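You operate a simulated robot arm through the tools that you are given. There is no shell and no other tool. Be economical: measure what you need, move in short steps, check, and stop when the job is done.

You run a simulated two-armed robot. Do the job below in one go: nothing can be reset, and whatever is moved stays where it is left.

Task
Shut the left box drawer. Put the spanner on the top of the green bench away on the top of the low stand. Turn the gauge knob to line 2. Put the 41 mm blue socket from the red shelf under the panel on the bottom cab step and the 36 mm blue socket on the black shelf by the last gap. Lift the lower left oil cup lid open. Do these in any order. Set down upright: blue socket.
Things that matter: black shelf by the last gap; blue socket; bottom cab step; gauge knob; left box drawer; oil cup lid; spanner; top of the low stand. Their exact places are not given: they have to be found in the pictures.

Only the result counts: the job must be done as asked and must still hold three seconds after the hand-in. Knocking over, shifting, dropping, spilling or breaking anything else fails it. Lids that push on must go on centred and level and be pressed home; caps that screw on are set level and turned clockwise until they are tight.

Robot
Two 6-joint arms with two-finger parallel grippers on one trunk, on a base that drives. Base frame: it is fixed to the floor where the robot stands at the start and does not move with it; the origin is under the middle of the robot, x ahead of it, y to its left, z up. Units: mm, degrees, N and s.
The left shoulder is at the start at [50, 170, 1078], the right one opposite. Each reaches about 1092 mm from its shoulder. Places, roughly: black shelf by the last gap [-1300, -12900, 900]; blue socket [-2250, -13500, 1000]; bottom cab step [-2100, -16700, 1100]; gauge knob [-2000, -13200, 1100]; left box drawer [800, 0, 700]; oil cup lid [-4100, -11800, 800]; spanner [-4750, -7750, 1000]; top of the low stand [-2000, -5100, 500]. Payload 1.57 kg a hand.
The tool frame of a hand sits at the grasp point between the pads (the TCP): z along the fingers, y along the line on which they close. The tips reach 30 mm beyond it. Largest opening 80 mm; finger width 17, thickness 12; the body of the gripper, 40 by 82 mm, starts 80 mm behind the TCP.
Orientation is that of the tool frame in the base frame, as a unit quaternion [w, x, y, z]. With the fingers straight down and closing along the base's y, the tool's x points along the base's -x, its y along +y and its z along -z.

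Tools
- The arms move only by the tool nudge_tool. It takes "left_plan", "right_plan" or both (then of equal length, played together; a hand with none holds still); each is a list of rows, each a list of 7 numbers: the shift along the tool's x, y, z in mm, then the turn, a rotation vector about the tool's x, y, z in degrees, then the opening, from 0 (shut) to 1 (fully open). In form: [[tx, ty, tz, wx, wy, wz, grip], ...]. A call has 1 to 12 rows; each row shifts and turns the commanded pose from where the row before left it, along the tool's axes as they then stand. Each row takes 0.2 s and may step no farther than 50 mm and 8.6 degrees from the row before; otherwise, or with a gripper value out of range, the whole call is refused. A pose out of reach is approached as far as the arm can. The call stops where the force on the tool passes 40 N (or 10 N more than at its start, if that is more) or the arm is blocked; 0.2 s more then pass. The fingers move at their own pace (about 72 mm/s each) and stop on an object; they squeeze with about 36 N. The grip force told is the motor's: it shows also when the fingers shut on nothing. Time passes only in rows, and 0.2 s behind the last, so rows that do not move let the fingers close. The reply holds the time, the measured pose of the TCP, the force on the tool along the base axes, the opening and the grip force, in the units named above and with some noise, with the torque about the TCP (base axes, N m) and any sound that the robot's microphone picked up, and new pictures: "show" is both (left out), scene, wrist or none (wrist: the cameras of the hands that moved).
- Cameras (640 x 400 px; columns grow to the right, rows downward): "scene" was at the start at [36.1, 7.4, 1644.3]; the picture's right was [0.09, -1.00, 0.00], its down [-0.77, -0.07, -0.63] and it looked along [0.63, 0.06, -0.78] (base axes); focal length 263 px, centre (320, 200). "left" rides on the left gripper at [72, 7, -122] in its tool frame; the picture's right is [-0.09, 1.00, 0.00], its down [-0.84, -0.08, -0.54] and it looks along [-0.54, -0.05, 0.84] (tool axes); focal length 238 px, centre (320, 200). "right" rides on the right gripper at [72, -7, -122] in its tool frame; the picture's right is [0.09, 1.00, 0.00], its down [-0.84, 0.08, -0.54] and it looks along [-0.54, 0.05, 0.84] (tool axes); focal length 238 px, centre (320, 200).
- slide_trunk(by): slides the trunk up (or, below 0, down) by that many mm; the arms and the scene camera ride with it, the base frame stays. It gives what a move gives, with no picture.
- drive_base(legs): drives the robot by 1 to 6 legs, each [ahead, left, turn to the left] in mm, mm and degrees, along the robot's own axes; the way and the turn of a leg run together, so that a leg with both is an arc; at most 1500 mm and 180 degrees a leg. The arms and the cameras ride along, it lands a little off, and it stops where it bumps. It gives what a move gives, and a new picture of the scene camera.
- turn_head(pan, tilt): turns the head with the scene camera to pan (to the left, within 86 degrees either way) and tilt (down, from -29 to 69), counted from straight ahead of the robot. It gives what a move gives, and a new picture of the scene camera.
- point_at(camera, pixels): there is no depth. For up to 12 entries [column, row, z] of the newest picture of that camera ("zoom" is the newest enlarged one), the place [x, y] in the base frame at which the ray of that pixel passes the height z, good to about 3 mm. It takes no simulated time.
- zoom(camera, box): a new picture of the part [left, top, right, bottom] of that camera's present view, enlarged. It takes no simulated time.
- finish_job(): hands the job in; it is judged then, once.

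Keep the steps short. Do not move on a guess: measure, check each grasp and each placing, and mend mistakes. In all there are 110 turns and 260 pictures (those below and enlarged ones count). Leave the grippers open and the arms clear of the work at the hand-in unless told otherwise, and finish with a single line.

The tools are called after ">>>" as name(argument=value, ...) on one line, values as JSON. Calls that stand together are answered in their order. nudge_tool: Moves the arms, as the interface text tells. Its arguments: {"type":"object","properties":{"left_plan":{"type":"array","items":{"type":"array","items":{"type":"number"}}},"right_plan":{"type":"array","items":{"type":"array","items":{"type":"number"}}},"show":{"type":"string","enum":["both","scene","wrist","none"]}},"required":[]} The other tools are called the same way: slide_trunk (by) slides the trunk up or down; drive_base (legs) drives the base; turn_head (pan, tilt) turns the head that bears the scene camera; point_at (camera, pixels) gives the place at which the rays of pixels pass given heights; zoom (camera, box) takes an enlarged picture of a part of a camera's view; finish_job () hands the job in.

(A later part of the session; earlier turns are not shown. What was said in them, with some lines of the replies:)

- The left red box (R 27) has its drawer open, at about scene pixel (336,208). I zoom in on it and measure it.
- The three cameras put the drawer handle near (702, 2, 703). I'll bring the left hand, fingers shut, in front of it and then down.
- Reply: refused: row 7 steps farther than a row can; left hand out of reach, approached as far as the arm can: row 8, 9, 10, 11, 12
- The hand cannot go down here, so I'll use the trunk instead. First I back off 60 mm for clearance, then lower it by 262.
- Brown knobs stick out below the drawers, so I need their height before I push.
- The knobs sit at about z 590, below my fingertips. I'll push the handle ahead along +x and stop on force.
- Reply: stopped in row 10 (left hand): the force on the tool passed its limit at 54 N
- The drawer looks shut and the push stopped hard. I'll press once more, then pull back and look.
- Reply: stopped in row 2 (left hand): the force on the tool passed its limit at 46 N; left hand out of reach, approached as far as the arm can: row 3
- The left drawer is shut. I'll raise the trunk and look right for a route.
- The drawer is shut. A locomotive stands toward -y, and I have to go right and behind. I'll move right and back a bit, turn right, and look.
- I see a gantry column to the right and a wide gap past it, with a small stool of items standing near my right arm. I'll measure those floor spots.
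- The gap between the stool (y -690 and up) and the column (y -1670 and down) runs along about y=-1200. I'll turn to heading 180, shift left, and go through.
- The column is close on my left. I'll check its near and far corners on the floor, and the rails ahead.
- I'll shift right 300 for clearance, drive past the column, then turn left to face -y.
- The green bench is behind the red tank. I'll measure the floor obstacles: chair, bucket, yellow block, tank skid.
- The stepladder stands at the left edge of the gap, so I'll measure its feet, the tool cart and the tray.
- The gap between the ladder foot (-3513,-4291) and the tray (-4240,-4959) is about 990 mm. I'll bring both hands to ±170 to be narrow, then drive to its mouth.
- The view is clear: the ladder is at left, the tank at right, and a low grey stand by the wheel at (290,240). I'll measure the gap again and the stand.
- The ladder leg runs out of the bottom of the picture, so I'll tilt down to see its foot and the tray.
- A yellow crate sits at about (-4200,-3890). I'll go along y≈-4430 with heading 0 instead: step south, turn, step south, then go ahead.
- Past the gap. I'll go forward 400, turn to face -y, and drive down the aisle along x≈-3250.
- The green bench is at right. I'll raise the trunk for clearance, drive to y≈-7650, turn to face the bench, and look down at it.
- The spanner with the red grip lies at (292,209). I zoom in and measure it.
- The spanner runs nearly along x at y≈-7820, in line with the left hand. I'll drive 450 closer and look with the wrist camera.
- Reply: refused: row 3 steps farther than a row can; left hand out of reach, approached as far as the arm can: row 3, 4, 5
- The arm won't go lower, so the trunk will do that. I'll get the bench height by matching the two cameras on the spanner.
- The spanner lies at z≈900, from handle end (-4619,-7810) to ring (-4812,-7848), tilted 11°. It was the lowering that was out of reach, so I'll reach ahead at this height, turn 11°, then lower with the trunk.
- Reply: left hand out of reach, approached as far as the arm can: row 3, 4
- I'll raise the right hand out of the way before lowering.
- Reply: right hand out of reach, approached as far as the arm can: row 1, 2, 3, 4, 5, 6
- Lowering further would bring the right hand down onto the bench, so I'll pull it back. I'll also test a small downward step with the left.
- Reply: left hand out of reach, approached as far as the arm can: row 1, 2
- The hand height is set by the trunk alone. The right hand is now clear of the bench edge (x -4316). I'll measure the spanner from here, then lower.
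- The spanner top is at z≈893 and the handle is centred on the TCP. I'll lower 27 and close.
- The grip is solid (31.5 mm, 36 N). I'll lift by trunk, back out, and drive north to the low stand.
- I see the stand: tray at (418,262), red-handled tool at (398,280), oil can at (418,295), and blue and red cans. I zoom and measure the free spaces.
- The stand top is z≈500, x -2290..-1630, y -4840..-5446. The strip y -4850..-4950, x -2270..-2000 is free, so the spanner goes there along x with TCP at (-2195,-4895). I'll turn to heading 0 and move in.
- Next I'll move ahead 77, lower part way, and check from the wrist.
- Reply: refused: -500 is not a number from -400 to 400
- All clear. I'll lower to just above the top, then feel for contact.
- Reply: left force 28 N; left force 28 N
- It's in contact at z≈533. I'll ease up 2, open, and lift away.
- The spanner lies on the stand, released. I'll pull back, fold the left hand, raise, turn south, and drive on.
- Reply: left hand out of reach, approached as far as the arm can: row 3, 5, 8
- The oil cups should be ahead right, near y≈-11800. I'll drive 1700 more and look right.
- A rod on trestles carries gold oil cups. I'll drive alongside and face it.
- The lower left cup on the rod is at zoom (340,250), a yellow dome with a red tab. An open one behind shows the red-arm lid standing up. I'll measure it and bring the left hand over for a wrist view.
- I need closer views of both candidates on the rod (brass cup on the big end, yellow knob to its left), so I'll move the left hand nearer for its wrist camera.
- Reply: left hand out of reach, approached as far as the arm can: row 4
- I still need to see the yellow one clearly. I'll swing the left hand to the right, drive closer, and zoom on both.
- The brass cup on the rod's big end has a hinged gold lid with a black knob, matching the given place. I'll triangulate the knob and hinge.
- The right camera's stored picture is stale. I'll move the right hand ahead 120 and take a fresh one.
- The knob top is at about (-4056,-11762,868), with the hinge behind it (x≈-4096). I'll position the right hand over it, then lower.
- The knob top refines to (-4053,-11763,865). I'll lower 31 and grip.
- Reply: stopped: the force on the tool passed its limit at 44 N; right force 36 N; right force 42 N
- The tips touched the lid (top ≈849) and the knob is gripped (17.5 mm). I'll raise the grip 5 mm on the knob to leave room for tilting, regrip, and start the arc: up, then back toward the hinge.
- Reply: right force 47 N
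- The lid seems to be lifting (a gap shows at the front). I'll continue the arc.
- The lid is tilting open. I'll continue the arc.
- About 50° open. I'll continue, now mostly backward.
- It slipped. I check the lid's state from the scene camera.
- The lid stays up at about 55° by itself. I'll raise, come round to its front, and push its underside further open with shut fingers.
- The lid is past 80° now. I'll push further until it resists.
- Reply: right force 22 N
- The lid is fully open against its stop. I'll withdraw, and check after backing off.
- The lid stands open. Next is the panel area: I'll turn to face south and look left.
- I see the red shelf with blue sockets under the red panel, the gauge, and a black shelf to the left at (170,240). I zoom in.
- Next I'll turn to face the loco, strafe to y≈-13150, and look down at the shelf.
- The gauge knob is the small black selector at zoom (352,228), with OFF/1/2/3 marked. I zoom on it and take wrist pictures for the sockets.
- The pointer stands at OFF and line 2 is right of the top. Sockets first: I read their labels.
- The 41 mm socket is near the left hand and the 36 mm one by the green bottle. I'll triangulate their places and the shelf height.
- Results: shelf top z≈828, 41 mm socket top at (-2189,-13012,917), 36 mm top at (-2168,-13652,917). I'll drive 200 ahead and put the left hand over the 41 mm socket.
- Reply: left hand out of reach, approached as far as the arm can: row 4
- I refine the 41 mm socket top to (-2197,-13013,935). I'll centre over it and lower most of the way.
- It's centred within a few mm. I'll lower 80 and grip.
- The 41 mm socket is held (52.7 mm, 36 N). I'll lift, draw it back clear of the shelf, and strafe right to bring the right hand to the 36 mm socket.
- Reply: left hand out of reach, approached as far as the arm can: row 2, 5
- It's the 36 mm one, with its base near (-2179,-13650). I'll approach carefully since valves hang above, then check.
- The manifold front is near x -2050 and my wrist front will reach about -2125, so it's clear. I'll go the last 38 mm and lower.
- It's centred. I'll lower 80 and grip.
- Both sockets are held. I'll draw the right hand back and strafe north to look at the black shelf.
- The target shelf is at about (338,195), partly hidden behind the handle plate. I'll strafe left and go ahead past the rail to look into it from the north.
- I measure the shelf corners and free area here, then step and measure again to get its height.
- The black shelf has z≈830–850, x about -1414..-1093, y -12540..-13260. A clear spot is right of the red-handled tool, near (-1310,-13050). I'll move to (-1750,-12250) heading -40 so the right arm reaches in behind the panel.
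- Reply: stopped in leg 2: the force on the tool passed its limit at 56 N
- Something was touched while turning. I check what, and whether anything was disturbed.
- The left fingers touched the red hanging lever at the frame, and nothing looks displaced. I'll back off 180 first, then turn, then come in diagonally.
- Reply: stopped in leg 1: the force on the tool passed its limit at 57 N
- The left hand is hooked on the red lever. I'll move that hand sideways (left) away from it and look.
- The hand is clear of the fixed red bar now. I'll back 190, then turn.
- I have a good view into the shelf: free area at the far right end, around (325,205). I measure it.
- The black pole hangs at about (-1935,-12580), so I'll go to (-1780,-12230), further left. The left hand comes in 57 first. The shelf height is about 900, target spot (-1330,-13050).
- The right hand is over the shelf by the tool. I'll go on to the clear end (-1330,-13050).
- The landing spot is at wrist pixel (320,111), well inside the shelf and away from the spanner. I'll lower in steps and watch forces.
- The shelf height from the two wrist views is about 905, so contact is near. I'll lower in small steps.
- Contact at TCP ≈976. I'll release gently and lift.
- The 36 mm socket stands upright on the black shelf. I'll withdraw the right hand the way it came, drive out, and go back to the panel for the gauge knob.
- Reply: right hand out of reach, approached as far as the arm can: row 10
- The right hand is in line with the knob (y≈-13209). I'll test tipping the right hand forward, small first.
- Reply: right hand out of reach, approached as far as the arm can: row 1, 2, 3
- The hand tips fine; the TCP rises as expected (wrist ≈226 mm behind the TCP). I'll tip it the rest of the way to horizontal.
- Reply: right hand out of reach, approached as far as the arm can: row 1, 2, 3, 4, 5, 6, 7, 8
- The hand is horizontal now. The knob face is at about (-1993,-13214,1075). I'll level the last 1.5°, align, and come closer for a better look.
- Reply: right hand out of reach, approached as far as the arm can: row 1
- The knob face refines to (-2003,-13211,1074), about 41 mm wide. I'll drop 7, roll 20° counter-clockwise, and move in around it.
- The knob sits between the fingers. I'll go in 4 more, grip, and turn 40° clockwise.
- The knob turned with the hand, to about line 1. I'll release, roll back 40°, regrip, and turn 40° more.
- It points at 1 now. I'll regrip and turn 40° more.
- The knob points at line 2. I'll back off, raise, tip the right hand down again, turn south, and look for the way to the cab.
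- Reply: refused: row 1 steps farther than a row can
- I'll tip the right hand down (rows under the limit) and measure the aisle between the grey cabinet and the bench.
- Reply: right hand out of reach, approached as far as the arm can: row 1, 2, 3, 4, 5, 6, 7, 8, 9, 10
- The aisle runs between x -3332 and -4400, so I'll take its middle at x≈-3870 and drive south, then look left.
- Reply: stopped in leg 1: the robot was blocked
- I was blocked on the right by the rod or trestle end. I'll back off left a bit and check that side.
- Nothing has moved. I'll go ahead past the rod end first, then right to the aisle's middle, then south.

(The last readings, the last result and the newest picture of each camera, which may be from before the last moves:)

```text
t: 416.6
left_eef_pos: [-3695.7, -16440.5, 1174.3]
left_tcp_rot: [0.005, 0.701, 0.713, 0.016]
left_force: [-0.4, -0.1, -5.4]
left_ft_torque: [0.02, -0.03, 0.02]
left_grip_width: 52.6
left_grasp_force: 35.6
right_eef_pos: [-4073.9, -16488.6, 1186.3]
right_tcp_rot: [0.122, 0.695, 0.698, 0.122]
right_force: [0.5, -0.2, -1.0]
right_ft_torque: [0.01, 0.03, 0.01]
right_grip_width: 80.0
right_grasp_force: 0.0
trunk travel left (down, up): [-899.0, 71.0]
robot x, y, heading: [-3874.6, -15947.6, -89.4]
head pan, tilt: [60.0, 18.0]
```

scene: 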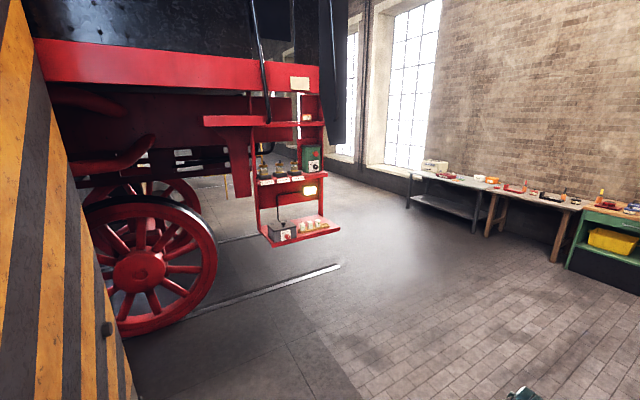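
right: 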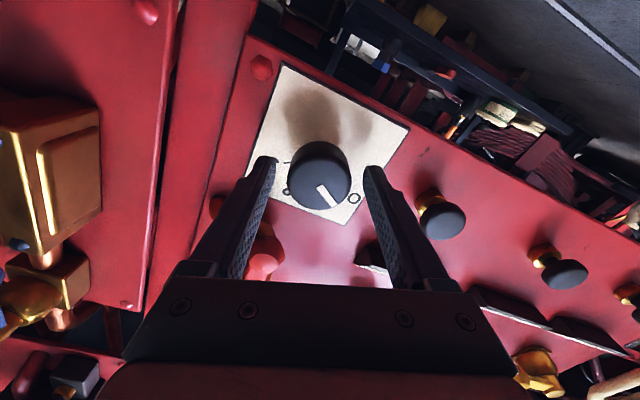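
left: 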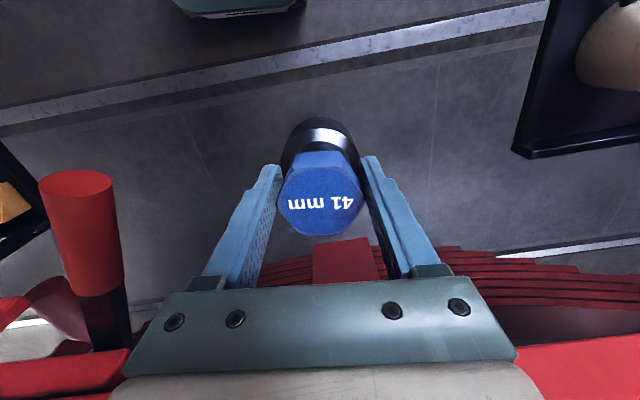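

The cab steps are in view at (300,205), the bottom tread at about (300,232), roughly (-2100,-16800,945). I'll drive to face it from the aisle side and take views with a measuring grid.

>>> drive_base(legs=[[850, 0, 0], [0, 0, 89.4], [700, 0, 0]])

>>> turn_head(pan=0, tilt=32)

>>> zoom(camera="scene", box=[220, 100, 460, 300])

>>> point_at(camera="scene", pixels=[[320, 160, 950], [320, 200, 950], [320, 240, 950], [320, 280, 950], [260, 200, 950], [380, 200, 950], [260, 240, 950], [380, 240, 950], [320, 160, 1350], [320, 120, 1350], [320, 200, 900], [320, 240, 1000]])

```text
t: 428.4
left_eef_pos: [-2673.1, -16617.2, 1173.3]
left_tcp_rot: [-0.008, -0.008, 1.0, 0.015]
left_force: [0.5, -0.2, -5.0]
left_ft_torque: [-0.05, 0.03, 0.04]
left_grip_width: 52.7
left_grasp_force: 35.7
right_eef_pos: [-2626.3, -16996.3, 1186.0]
right_tcp_rot: [-0.001, -0.003, 0.985, 0.173]
right_force: [-0.2, -0.5, -0.3]
right_ft_torque: [0.01, 0.0, -0.03]
right_grip_width: 79.9
right_grasp_force: 0.0
trunk travel left (down, up): [-899.0, 71.0]
robot x, y, heading: [-3165.3, -16800.4, 0.5]
head pan, tilt: [60.0, 18.0]
```

scene: 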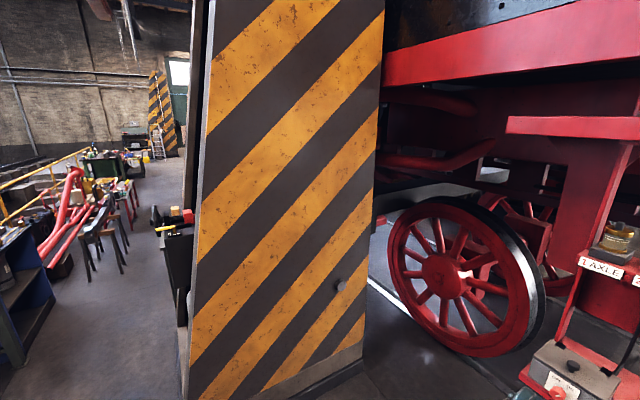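

```text
t: 429.7
left_eef_pos: [-2673.2, -16616.9, 1173.2]
left_tcp_rot: [-0.008, -0.008, 1.0, 0.014]
left_force: [0.2, 0.1, -4.6]
left_ft_torque: [0.04, 0.0, 0.01]
left_grip_width: 52.4
left_grasp_force: 35.6
right_eef_pos: [-2626.3, -16996.0, 1186.2]
right_tcp_rot: [-0.001, -0.004, 0.985, 0.172]
right_force: [0.0, -0.8, -0.1]
right_ft_torque: [0.0, 0.0, -0.02]
right_grip_width: 79.8
right_grasp_force: 0.0
trunk travel left (down, up): [-899.0, 71.0]
robot x, y, heading: [-3166.9, -16793.0, 0.3]
head pan, tilt: [0.0, 32.0]
```

scene: 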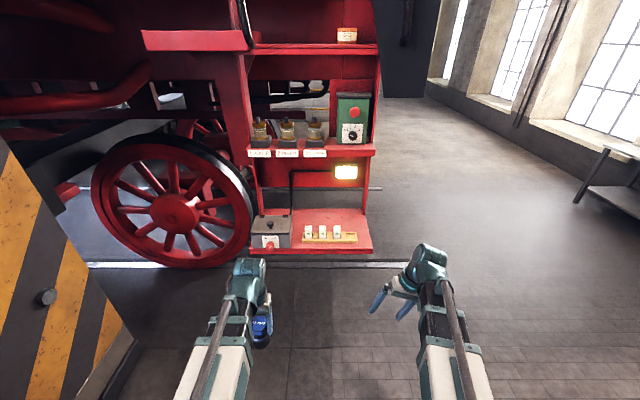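

```text
2.00 times, centred on (340, 200) of scene
```

zoom: 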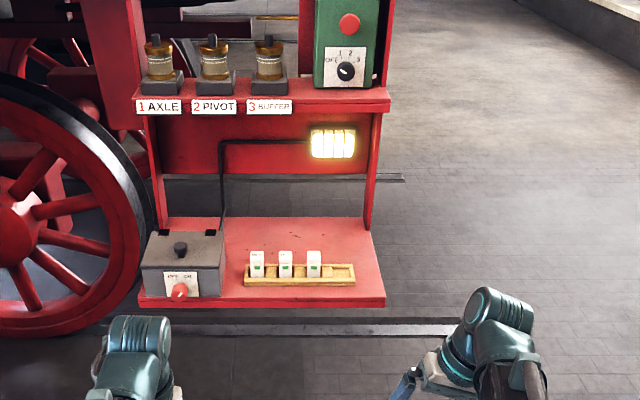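

```text
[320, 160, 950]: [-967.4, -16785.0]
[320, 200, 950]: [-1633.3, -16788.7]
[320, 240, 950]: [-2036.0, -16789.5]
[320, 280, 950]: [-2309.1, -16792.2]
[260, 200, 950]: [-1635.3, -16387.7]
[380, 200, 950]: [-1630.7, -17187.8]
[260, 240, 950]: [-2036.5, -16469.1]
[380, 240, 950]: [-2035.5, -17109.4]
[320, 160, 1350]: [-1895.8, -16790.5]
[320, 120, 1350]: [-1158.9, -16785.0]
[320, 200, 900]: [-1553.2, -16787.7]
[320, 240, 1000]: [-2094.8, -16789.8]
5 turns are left
```

The bottom tread (with the fuse rack and lever box) is at roughly z≈1100. The free space is behind the rack's empty right end, about (-2105,-16915). I'll raise, tip the left hand 16° so its wrist clears the tread above, and move to a pre-position in front of it.

>>> slide_trunk(by=70)

>>> nudge_tool(left_plan=[[0, 0, 0, 0, -8, 0, 0], [0, 0, 0, 0, -8, 0, 0]], show="none")

>>> drive_base(legs=[[0, -298, -0.3], [360, 0, 0]])

>>> nudge_tool(left_plan=[[0, 0, 0, 0, 0, 0, 0]], show="both")

>>> zoom(camera="scene", box=[180, 120, 400, 330])

>>> point_at(camera="left", pixels=[[320, 100, 1100], [320, 150, 1100], [320, 200, 1100], [200, 150, 1100], [440, 150, 1100], [320, 100, 1050], [320, 150, 1050], [320, 200, 1050], [200, 150, 1050], [440, 150, 1050]])

>>> point_at(camera="scene", pixels=[[240, 220, 1100], [300, 220, 1100], [240, 260, 1100], [300, 260, 1100], [240, 300, 1100], [300, 300, 1100], [240, 220, 1050], [300, 220, 1050], [240, 260, 1050], [300, 260, 1050], [240, 300, 1050], [300, 300, 1050]])

```text
t: 430.8
left_eef_pos: [-2672.6, -16617.7, 1243.1]
left_tcp_rot: [-0.007, -0.008, 1.0, 0.014]
left_force: [0.7, 0.2, -5.0]
left_ft_torque: [-0.01, 0.05, -0.01]
left_grip_width: 52.6
left_grasp_force: 35.7
right_eef_pos: [-2626.3, -16995.6, 1256.7]
right_tcp_rot: [-0.001, -0.004, 0.985, 0.172]
right_force: [-0.1, 0.5, 0.4]
right_ft_torque: [-0.01, 0.01, -0.01]
right_grip_width: 80.1
right_grasp_force: 0.1
trunk travel left (down, up): [-969.0, 1.0]
robot x, y, heading: [-3168.9, -16794.5, 0.4]
head pan, tilt: [0.0, 32.0]
```

```text
t: 431.4
left_eef_pos: [-2652.5, -16617.0, 1250.5]
left_tcp_rot: [0.131, -0.005, 0.991, 0.015]
left_force: [0.3, 0.4, -4.7]
left_ft_torque: [0.02, 0.11, 0.0]
left_grip_width: 52.5
left_grasp_force: 35.9
left hand out of reach, approached as far as the arm can: row 2
right_eef_pos: [-2625.9, -16996.5, 1256.2]
right_tcp_rot: [-0.001, -0.003, 0.985, 0.171]
right_force: [-0.5, -0.9, 1.1]
right_ft_torque: [-0.01, -0.04, -0.01]
right_grip_width: 80.3
right_grasp_force: 0.0
trunk travel left (down, up): [-969.0, 1.0]
robot x, y, heading: [-3163.9, -16797.6, 0.3]
head pan, tilt: [0.0, 32.0]
```

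```text
t: 435.4
left_eef_pos: [-2284.7, -16922.1, 1251.2]
left_tcp_rot: [0.13, -0.002, 0.991, 0.014]
left_force: [0.7, 0.0, -5.2]
left_ft_torque: [-0.01, 0.07, 0.01]
left_grip_width: 52.7
left_grasp_force: 36.0
right_eef_pos: [-2261.0, -17302.2, 1256.9]
right_tcp_rot: [-0.001, 0.001, 0.985, 0.172]
right_force: [0.9, -0.1, -0.4]
right_ft_torque: [0.02, 0.05, 0.0]
right_grip_width: 80.1
right_grasp_force: 0.1
trunk travel left (down, up): [-969.0, 1.0]
robot x, y, heading: [-2797.4, -17093.4, -0.2]
head pan, tilt: [0.0, 32.0]
```

scene: 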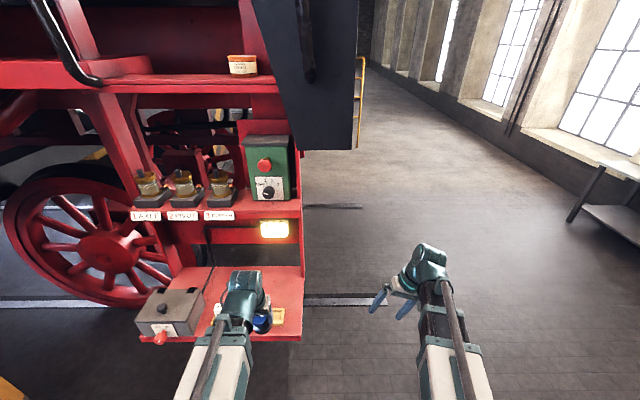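

```text
t: 435.8
left_eef_pos: [-2284.9, -16922.3, 1250.8]
left_tcp_rot: [0.131, -0.002, 0.991, 0.015]
left_force: [-0.5, -0.2, -5.5]
left_ft_torque: [0.02, 0.07, -0.01]
left_grip_width: 52.6
left_grasp_force: 35.6
right_eef_pos: [-2261.5, -17300.4, 1256.0]
right_tcp_rot: [-0.001, 0.001, 0.985, 0.172]
right_force: [0.5, -0.6, 0.3]
right_ft_torque: [0.0, -0.05, 0.01]
right_grip_width: 80.0
right_grasp_force: 0.1
trunk travel left (down, up): [-969.0, 1.0]
robot x, y, heading: [-2801.4, -17095.3, -0.1]
head pan, tilt: [0.0, 32.0]
```

scene: 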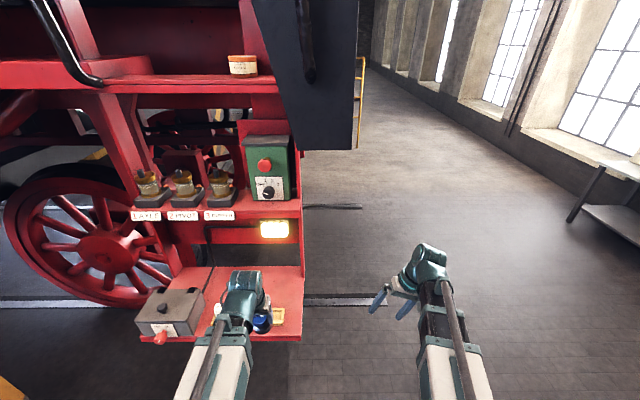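
left: 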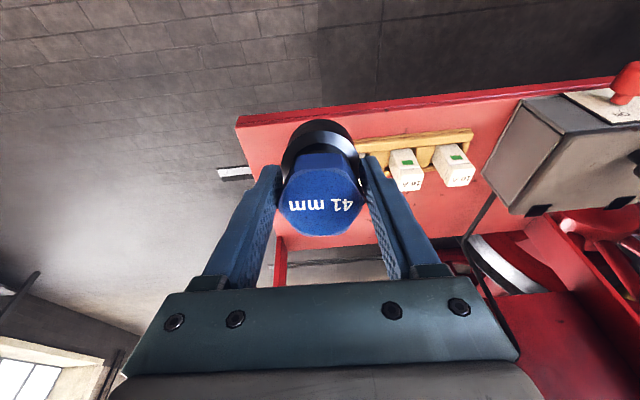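

```text
1.90 times, centred on (290, 225) of scene
```

zoom: 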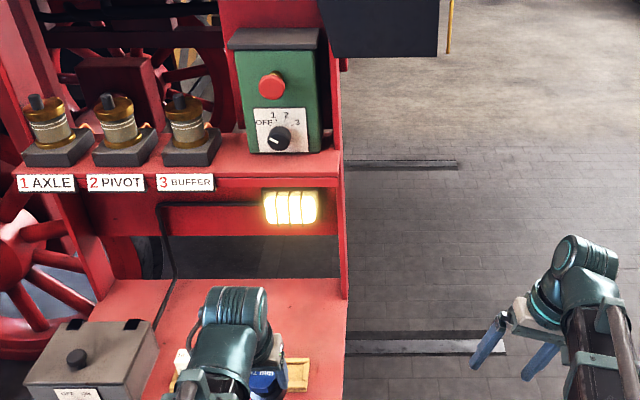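

```text
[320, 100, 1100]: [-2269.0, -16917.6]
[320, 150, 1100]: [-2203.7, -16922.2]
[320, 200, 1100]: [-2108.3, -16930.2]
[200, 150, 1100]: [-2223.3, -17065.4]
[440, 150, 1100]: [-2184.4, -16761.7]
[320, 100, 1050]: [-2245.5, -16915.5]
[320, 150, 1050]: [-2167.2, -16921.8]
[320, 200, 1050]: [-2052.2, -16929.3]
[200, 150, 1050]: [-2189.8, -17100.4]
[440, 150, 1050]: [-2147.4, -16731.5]
```

```text
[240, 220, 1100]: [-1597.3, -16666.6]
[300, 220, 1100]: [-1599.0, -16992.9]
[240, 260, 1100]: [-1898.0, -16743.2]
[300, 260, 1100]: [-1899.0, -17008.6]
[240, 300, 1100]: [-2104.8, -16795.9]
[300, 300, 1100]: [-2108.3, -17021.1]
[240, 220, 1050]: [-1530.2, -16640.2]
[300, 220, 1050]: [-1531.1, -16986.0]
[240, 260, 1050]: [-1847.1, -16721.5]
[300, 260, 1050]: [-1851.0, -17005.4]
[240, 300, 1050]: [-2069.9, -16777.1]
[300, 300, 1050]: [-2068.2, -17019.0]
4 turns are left
```

The two views put the tread top at z≈1070, front edge x≈-2242, rack behind-edge x≈-2145, right edge y≈-17033. I'll move in over the rack's empty end to TCP (-2114,-16932) and lower until contact, then look.

>>> nudge_tool(left_plan=[[0, -10, 0, 0, 0, 0, 0], [-38.6, 0, 10.4, 0, 0, 0, 0], [-38.6, 0, 10.4, 0, 0, 0, 0], [-38.6, 0, 10.4, 0, 0, 0, 0], [-38.6, 0, 10.4, 0, 0, 0, 0], [-10.6, 0, 2.8, 0, 0, 0, 0]], show="wrist")

>>> slide_trunk(by=-72)

>>> slide_trunk(by=-45)

>>> nudge_tool(left_plan=[[0, 0, 0, 0, 0, 0, 0]], show="both")

>>> zoom(camera="scene", box=[200, 160, 340, 330])

```text
t: 437.2
left_eef_pos: [-2113.5, -16930.8, 1251.8]
left_tcp_rot: [0.13, -0.002, 0.991, 0.014]
left_force: [-0.3, 0.5, -3.9]
left_ft_torque: [-0.04, 0.06, 0.0]
left_grip_width: 52.7
left_grasp_force: 35.8
right_eef_pos: [-2261.9, -17300.9, 1256.2]
right_tcp_rot: [0.0, 0.001, 0.985, 0.172]
right_force: [1.4, 0.2, 0.2]
right_ft_torque: [-0.01, 0.01, 0.02]
right_grip_width: 80.1
right_grasp_force: 0.2
trunk travel left (down, up): [-969.0, 1.0]
robot x, y, heading: [-2801.3, -17095.3, -0.1]
head pan, tilt: [0.0, 32.0]
```

left: 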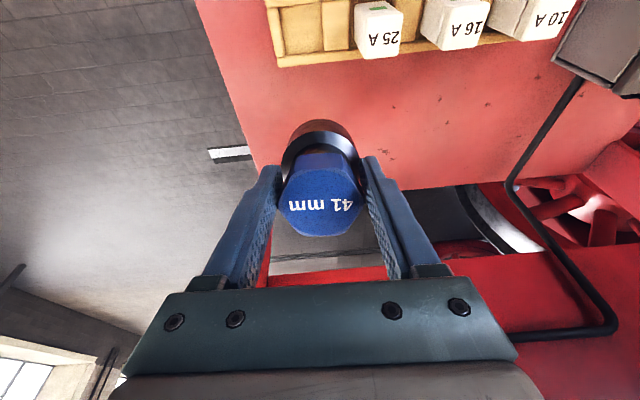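

```text
t: 438.3
left_eef_pos: [-2113.5, -16930.2, 1179.6]
left_tcp_rot: [0.131, -0.002, 0.991, 0.015]
left_force: [-0.1, -0.2, -5.5]
left_ft_torque: [-0.01, 0.1, -0.02]
left_grip_width: 52.7
left_grasp_force: 36.3
right_eef_pos: [-2262.3, -17302.1, 1185.9]
right_tcp_rot: [-0.001, 0.001, 0.985, 0.171]
right_force: [0.3, -0.5, -0.9]
right_ft_torque: [-0.01, 0.01, -0.03]
right_grip_width: 80.0
right_grasp_force: 0.0
trunk travel left (down, up): [-897.0, 73.0]
robot x, y, heading: [-2800.0, -17098.6, -0.4]
head pan, tilt: [0.0, 32.0]
```

```text
t: 439.1
left_eef_pos: [-2115.9, -16930.9, 1136.1]
left_tcp_rot: [0.132, -0.001, 0.991, 0.015]
left_force: [3.3, 1.6, 26.7]
left_ft_torque: [-0.27, -0.29, 0.08]
left_grip_width: 52.9
left_grasp_force: 36.1
right_eef_pos: [-2263.8, -17301.4, 1141.5]
right_tcp_rot: [0.0, 0.001, 0.985, 0.172]
right_force: [0.2, -0.2, -0.1]
right_ft_torque: [0.01, 0.01, 0.02]
right_grip_width: 79.9
right_grasp_force: 0.1
trunk travel left (down, up): [-852.0, 118.0]
robot x, y, heading: [-2800.0, -17095.0, -0.0]
head pan, tilt: [0.0, 32.0]
```

```text
t: 439.5
left_eef_pos: [-2115.5, -16931.1, 1135.6]
left_tcp_rot: [0.132, -0.002, 0.991, 0.016]
left_force: [4.4, 3.4, 29.2]
left_ft_torque: [-0.15, -0.41, 0.03]
left_grip_width: 52.4
left_grasp_force: 35.6
right_eef_pos: [-2264.2, -17301.4, 1140.7]
right_tcp_rot: [0.001, 0.0, 0.985, 0.172]
right_force: [-1.1, -0.7, 0.1]
right_ft_torque: [-0.02, 0.02, 0.03]
right_grip_width: 80.0
right_grasp_force: 0.0
trunk travel left (down, up): [-852.0, 118.0]
robot x, y, heading: [-2800.7, -17093.7, -0.2]
head pan, tilt: [0.0, 32.0]
```

scene: 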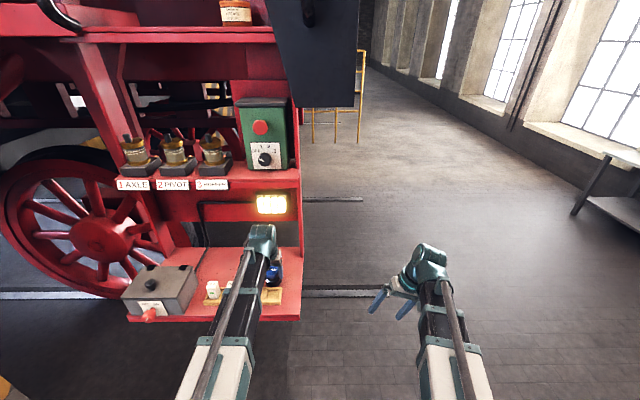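
left: 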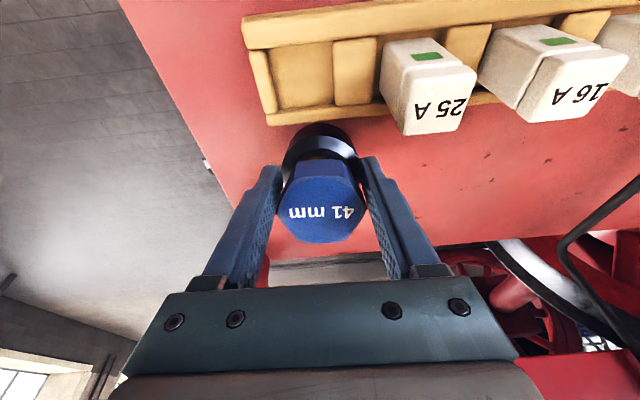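

```text
2.35 times, centred on (270, 245) of scene
3 turns are left
```

zoom: 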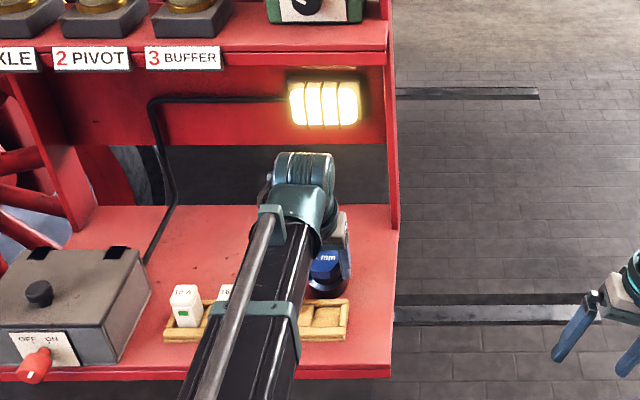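

The socket touches at tread level but very close to the rack's back edge. I'll lift it 20, move 30 deeper, set it down until contact again, ease off, release, lift, draw back, and look.

>>> slide_trunk(by=20)

>>> nudge_tool(left_plan=[[-29, 0, 7.8, 0, 0, 0, 0]], show="none")

>>> slide_trunk(by=-17)

>>> slide_trunk(by=-20)

>>> slide_trunk(by=4)

>>> nudge_tool(left_plan=[[0, 0, 0, 0, 0, 0, 0.75], [0, 0, 0, 0, 0, 0, 0.75], [0, 0, 0, 0, 0, 0, 0.9], [0, 0, 0, 0, 0, 0, 1], [0, 0, 0, 0, 0, 0, 1]], show="wrist")

>>> slide_trunk(by=75)

>>> nudge_tool(left_plan=[[38.6, 0, -10.4, 0, 0, 0, 1], [38.6, 0, -10.4, 0, 0, 0, 1], [38.6, 0, -10.4, 0, 0, 0, 1], [38.6, 0, -10.4, 0, 0, 0, 1], [38.6, 0, -10.4, 0, 0, 0, 1]], show="both")

>>> zoom(camera="scene", box=[200, 180, 340, 330])

```text
t: 440.2
left_eef_pos: [-2114.1, -16929.7, 1152.2]
left_tcp_rot: [0.13, -0.002, 0.991, 0.015]
left_force: [0.3, 0.0, -5.5]
left_ft_torque: [-0.01, 0.07, 0.02]
left_grip_width: 52.4
left_grasp_force: 36.1
right_eef_pos: [-2261.6, -17302.1, 1158.5]
right_tcp_rot: [0.0, 0.001, 0.985, 0.172]
right_force: [0.7, -0.1, 0.7]
right_ft_torque: [0.0, 0.01, 0.0]
right_grip_width: 79.9
right_grasp_force: 0.0
trunk travel left (down, up): [-872.0, 98.0]
robot x, y, heading: [-2803.9, -17095.3, -0.1]
head pan, tilt: [0.0, 32.0]
```

```text
t: 440.6
left_eef_pos: [-2081.1, -16929.6, 1153.4]
left_tcp_rot: [0.131, -0.002, 0.991, 0.015]
left_force: [1.4, 0.6, -4.7]
left_ft_torque: [-0.03, 0.05, 0.02]
left_grip_width: 52.7
left_grasp_force: 35.5
right_eef_pos: [-2261.3, -17301.6, 1159.3]
right_tcp_rot: [0.0, 0.001, 0.985, 0.171]
right_force: [-1.0, 0.3, -0.5]
right_ft_torque: [-0.03, 0.0, 0.0]
right_grip_width: 80.1
right_grasp_force: 0.0
trunk travel left (down, up): [-872.0, 98.0]
robot x, y, heading: [-2803.4, -17092.2, -0.3]
head pan, tilt: [0.0, 32.0]
```

```text
t: 441.2
left_eef_pos: [-2083.8, -16930.0, 1137.3]
left_tcp_rot: [0.13, -0.001, 0.991, 0.014]
left_force: [0.3, 0.5, -5.1]
left_ft_torque: [0.0, 0.08, -0.07]
left_grip_width: 52.7
left_grasp_force: 35.8
right_eef_pos: [-2262.5, -17301.1, 1142.5]
right_tcp_rot: [0.0, 0.001, 0.985, 0.171]
right_force: [-0.7, -1.0, -0.3]
right_ft_torque: [-0.02, -0.03, -0.02]
right_grip_width: 80.1
right_grasp_force: 0.0
trunk travel left (down, up): [-855.0, 115.0]
robot x, y, heading: [-2802.0, -17094.0, -0.0]
head pan, tilt: [0.0, 32.0]
```

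```text
t: 441.8
left_eef_pos: [-2085.5, -16930.0, 1126.0]
left_tcp_rot: [0.136, -0.003, 0.991, 0.016]
left_force: [-6.6, -0.5, 21.5]
left_ft_torque: [0.01, -0.13, -0.05]
left_grip_width: 0.0
left_grasp_force: 21.5
right_eef_pos: [-2263.0, -17302.3, 1129.5]
right_tcp_rot: [0.001, 0.002, 0.985, 0.172]
right_force: [0.6, 0.6, -0.1]
right_ft_torque: [0.02, 0.03, 0.01]
right_grip_width: 80.0
right_grasp_force: 0.1
trunk travel left (down, up): [-841.0, 129.0]
robot x, y, heading: [-2801.4, -17097.1, -0.1]
head pan, tilt: [0.0, 32.0]
stopped: the force on the tool passed its limit at 116 N (the readings are from after the stop); the commanded pose is now the measured one
```

```text
t: 442.3
left_eef_pos: [-2083.7, -16929.0, 1128.9]
left_tcp_rot: [0.136, -0.003, 0.991, 0.015]
left_force: [-0.7, 0.0, -0.7]
left_ft_torque: [0.01, -0.02, -0.01]
left_grip_width: 0.1
left_grasp_force: 21.4
right_eef_pos: [-2261.9, -17301.2, 1132.4]
right_tcp_rot: [0.001, 0.0, 0.985, 0.172]
right_force: [0.8, -0.3, -0.3]
right_ft_torque: [0.0, -0.02, 0.02]
right_grip_width: 79.8
right_grasp_force: 0.0
trunk travel left (down, up): [-845.0, 125.0]
robot x, y, heading: [-2799.3, -17099.4, -0.5]
head pan, tilt: [0.0, 32.0]
```

```text
t: 443.5
left_eef_pos: [-2082.4, -16929.6, 1128.0]
left_tcp_rot: [0.136, -0.003, 0.991, 0.014]
left_force: [0.4, -0.4, 0.1]
left_ft_torque: [0.01, -0.03, 0.02]
left_grip_width: 79.8
left_grasp_force: 0.0
right_eef_pos: [-2263.2, -17301.6, 1132.3]
right_tcp_rot: [0.001, 0.001, 0.985, 0.172]
right_force: [0.1, -0.8, -0.2]
right_ft_torque: [-0.02, -0.01, 0.0]
right_grip_width: 80.1
right_grasp_force: 0.0
trunk travel left (down, up): [-845.0, 125.0]
robot x, y, heading: [-2801.2, -17095.6, -0.3]
head pan, tilt: [0.0, 32.0]
```

left: 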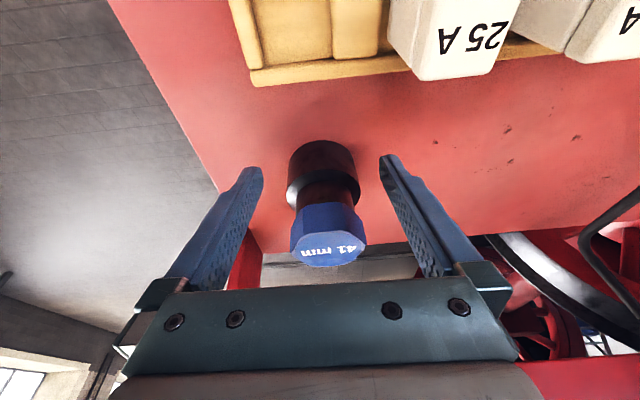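

```text
t: 444.6
left_eef_pos: [-2084.2, -16929.1, 1202.0]
left_tcp_rot: [0.135, -0.003, 0.991, 0.014]
left_force: [0.8, 0.2, 0.4]
left_ft_torque: [0.0, -0.01, 0.02]
left_grip_width: 79.8
left_grasp_force: 0.1
right_eef_pos: [-2262.5, -17302.4, 1207.7]
right_tcp_rot: [0.0, 0.001, 0.985, 0.172]
right_force: [0.0, -0.4, -0.4]
right_ft_torque: [0.0, 0.02, 0.0]
right_grip_width: 79.8
right_grasp_force: 0.1
trunk travel left (down, up): [-920.0, 50.0]
robot x, y, heading: [-2800.1, -17092.9, -0.3]
head pan, tilt: [0.0, 32.0]
```

```text
t: 445.8
left_eef_pos: [-2284.4, -16931.6, 1203.8]
left_tcp_rot: [0.135, -0.003, 0.991, 0.015]
left_force: [-0.2, -0.2, 0.5]
left_ft_torque: [-0.01, -0.03, -0.03]
left_grip_width: 80.0
left_grasp_force: 0.1
right_eef_pos: [-2262.7, -17301.5, 1207.9]
right_tcp_rot: [0.0, 0.0, 0.985, 0.171]
right_force: [-0.5, 0.0, 0.7]
right_ft_torque: [0.02, 0.0, -0.02]
right_grip_width: 80.1
right_grasp_force: 0.0
trunk travel left (down, up): [-920.0, 50.0]
robot x, y, heading: [-2799.3, -17093.4, -0.1]
head pan, tilt: [0.0, 32.0]
```

scene: 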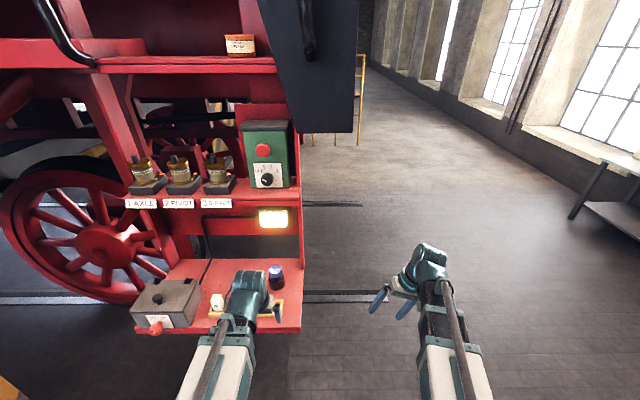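
left: 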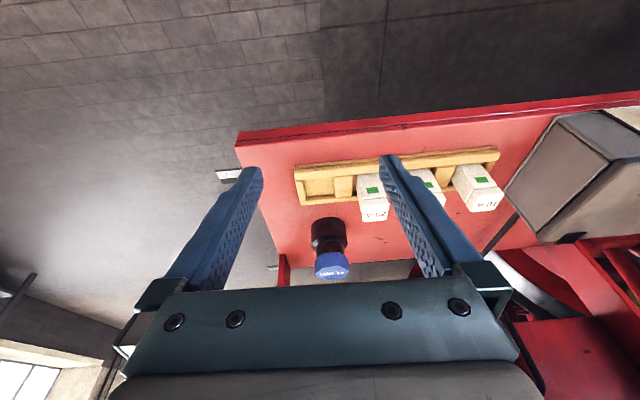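

```text
2.67 times, centred on (270, 255) of scene
2 turns are left
```

zoom: 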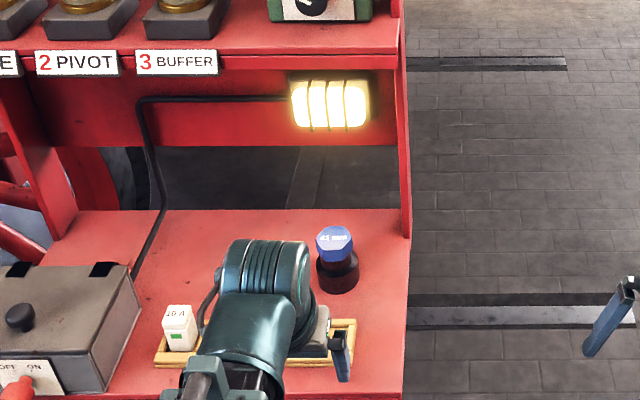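

The 41 mm socket stands upright on the bottom step, behind the rack. I'll back the robot clear.

>>> drive_base(legs=[[-350, 0, 0]])

>>> zoom(camera="scene", box=[220, 140, 380, 270])

```text
t: 448.1
left_eef_pos: [-2637.5, -16929.6, 1203.2]
left_tcp_rot: [0.135, -0.005, 0.991, 0.015]
left_force: [-1.0, 0.2, 0.0]
left_ft_torque: [0.01, -0.03, -0.04]
left_grip_width: 80.1
left_grasp_force: 0.1
right_eef_pos: [-2615.8, -17298.7, 1208.7]
right_tcp_rot: [0.0, 0.0, 0.985, 0.173]
right_force: [0.1, 0.2, 0.0]
right_ft_torque: [-0.02, 0.02, 0.01]
right_grip_width: 79.9
right_grasp_force: 0.0
trunk travel left (down, up): [-920.0, 50.0]
robot x, y, heading: [-3155.7, -17097.2, -0.3]
head pan, tilt: [0.0, 32.0]
```

scene: 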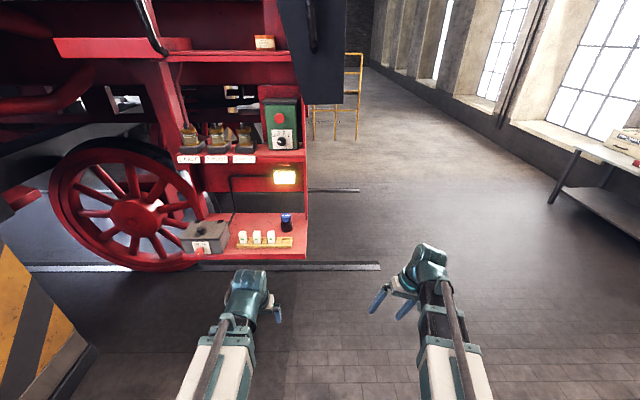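

```text
3.08 times, centred on (300, 205) of scene
1 turns are left
```

zoom: 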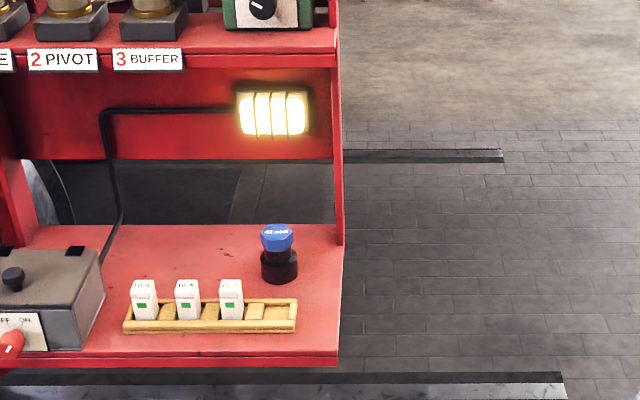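

The last view shows the 41 mm socket upright on the bottom step. Each of the other jobs was checked when it was done, and both grippers are open and clear, so I'm handing in.

>>> finish_job()

```text
The job is handed in.
```

All six tasks were done and handed in; three contacts on the way may count: I touched a red bar on the loco frame with the left hand (56–57 N), bumped what I took to be the end of the rod that carries the oil cup, and the 41 mm socket slipped from the grip as I set it down. Nothing looked moved afterwards, the socket stands upright, but I did not look at the oil cup lid again after the bump.
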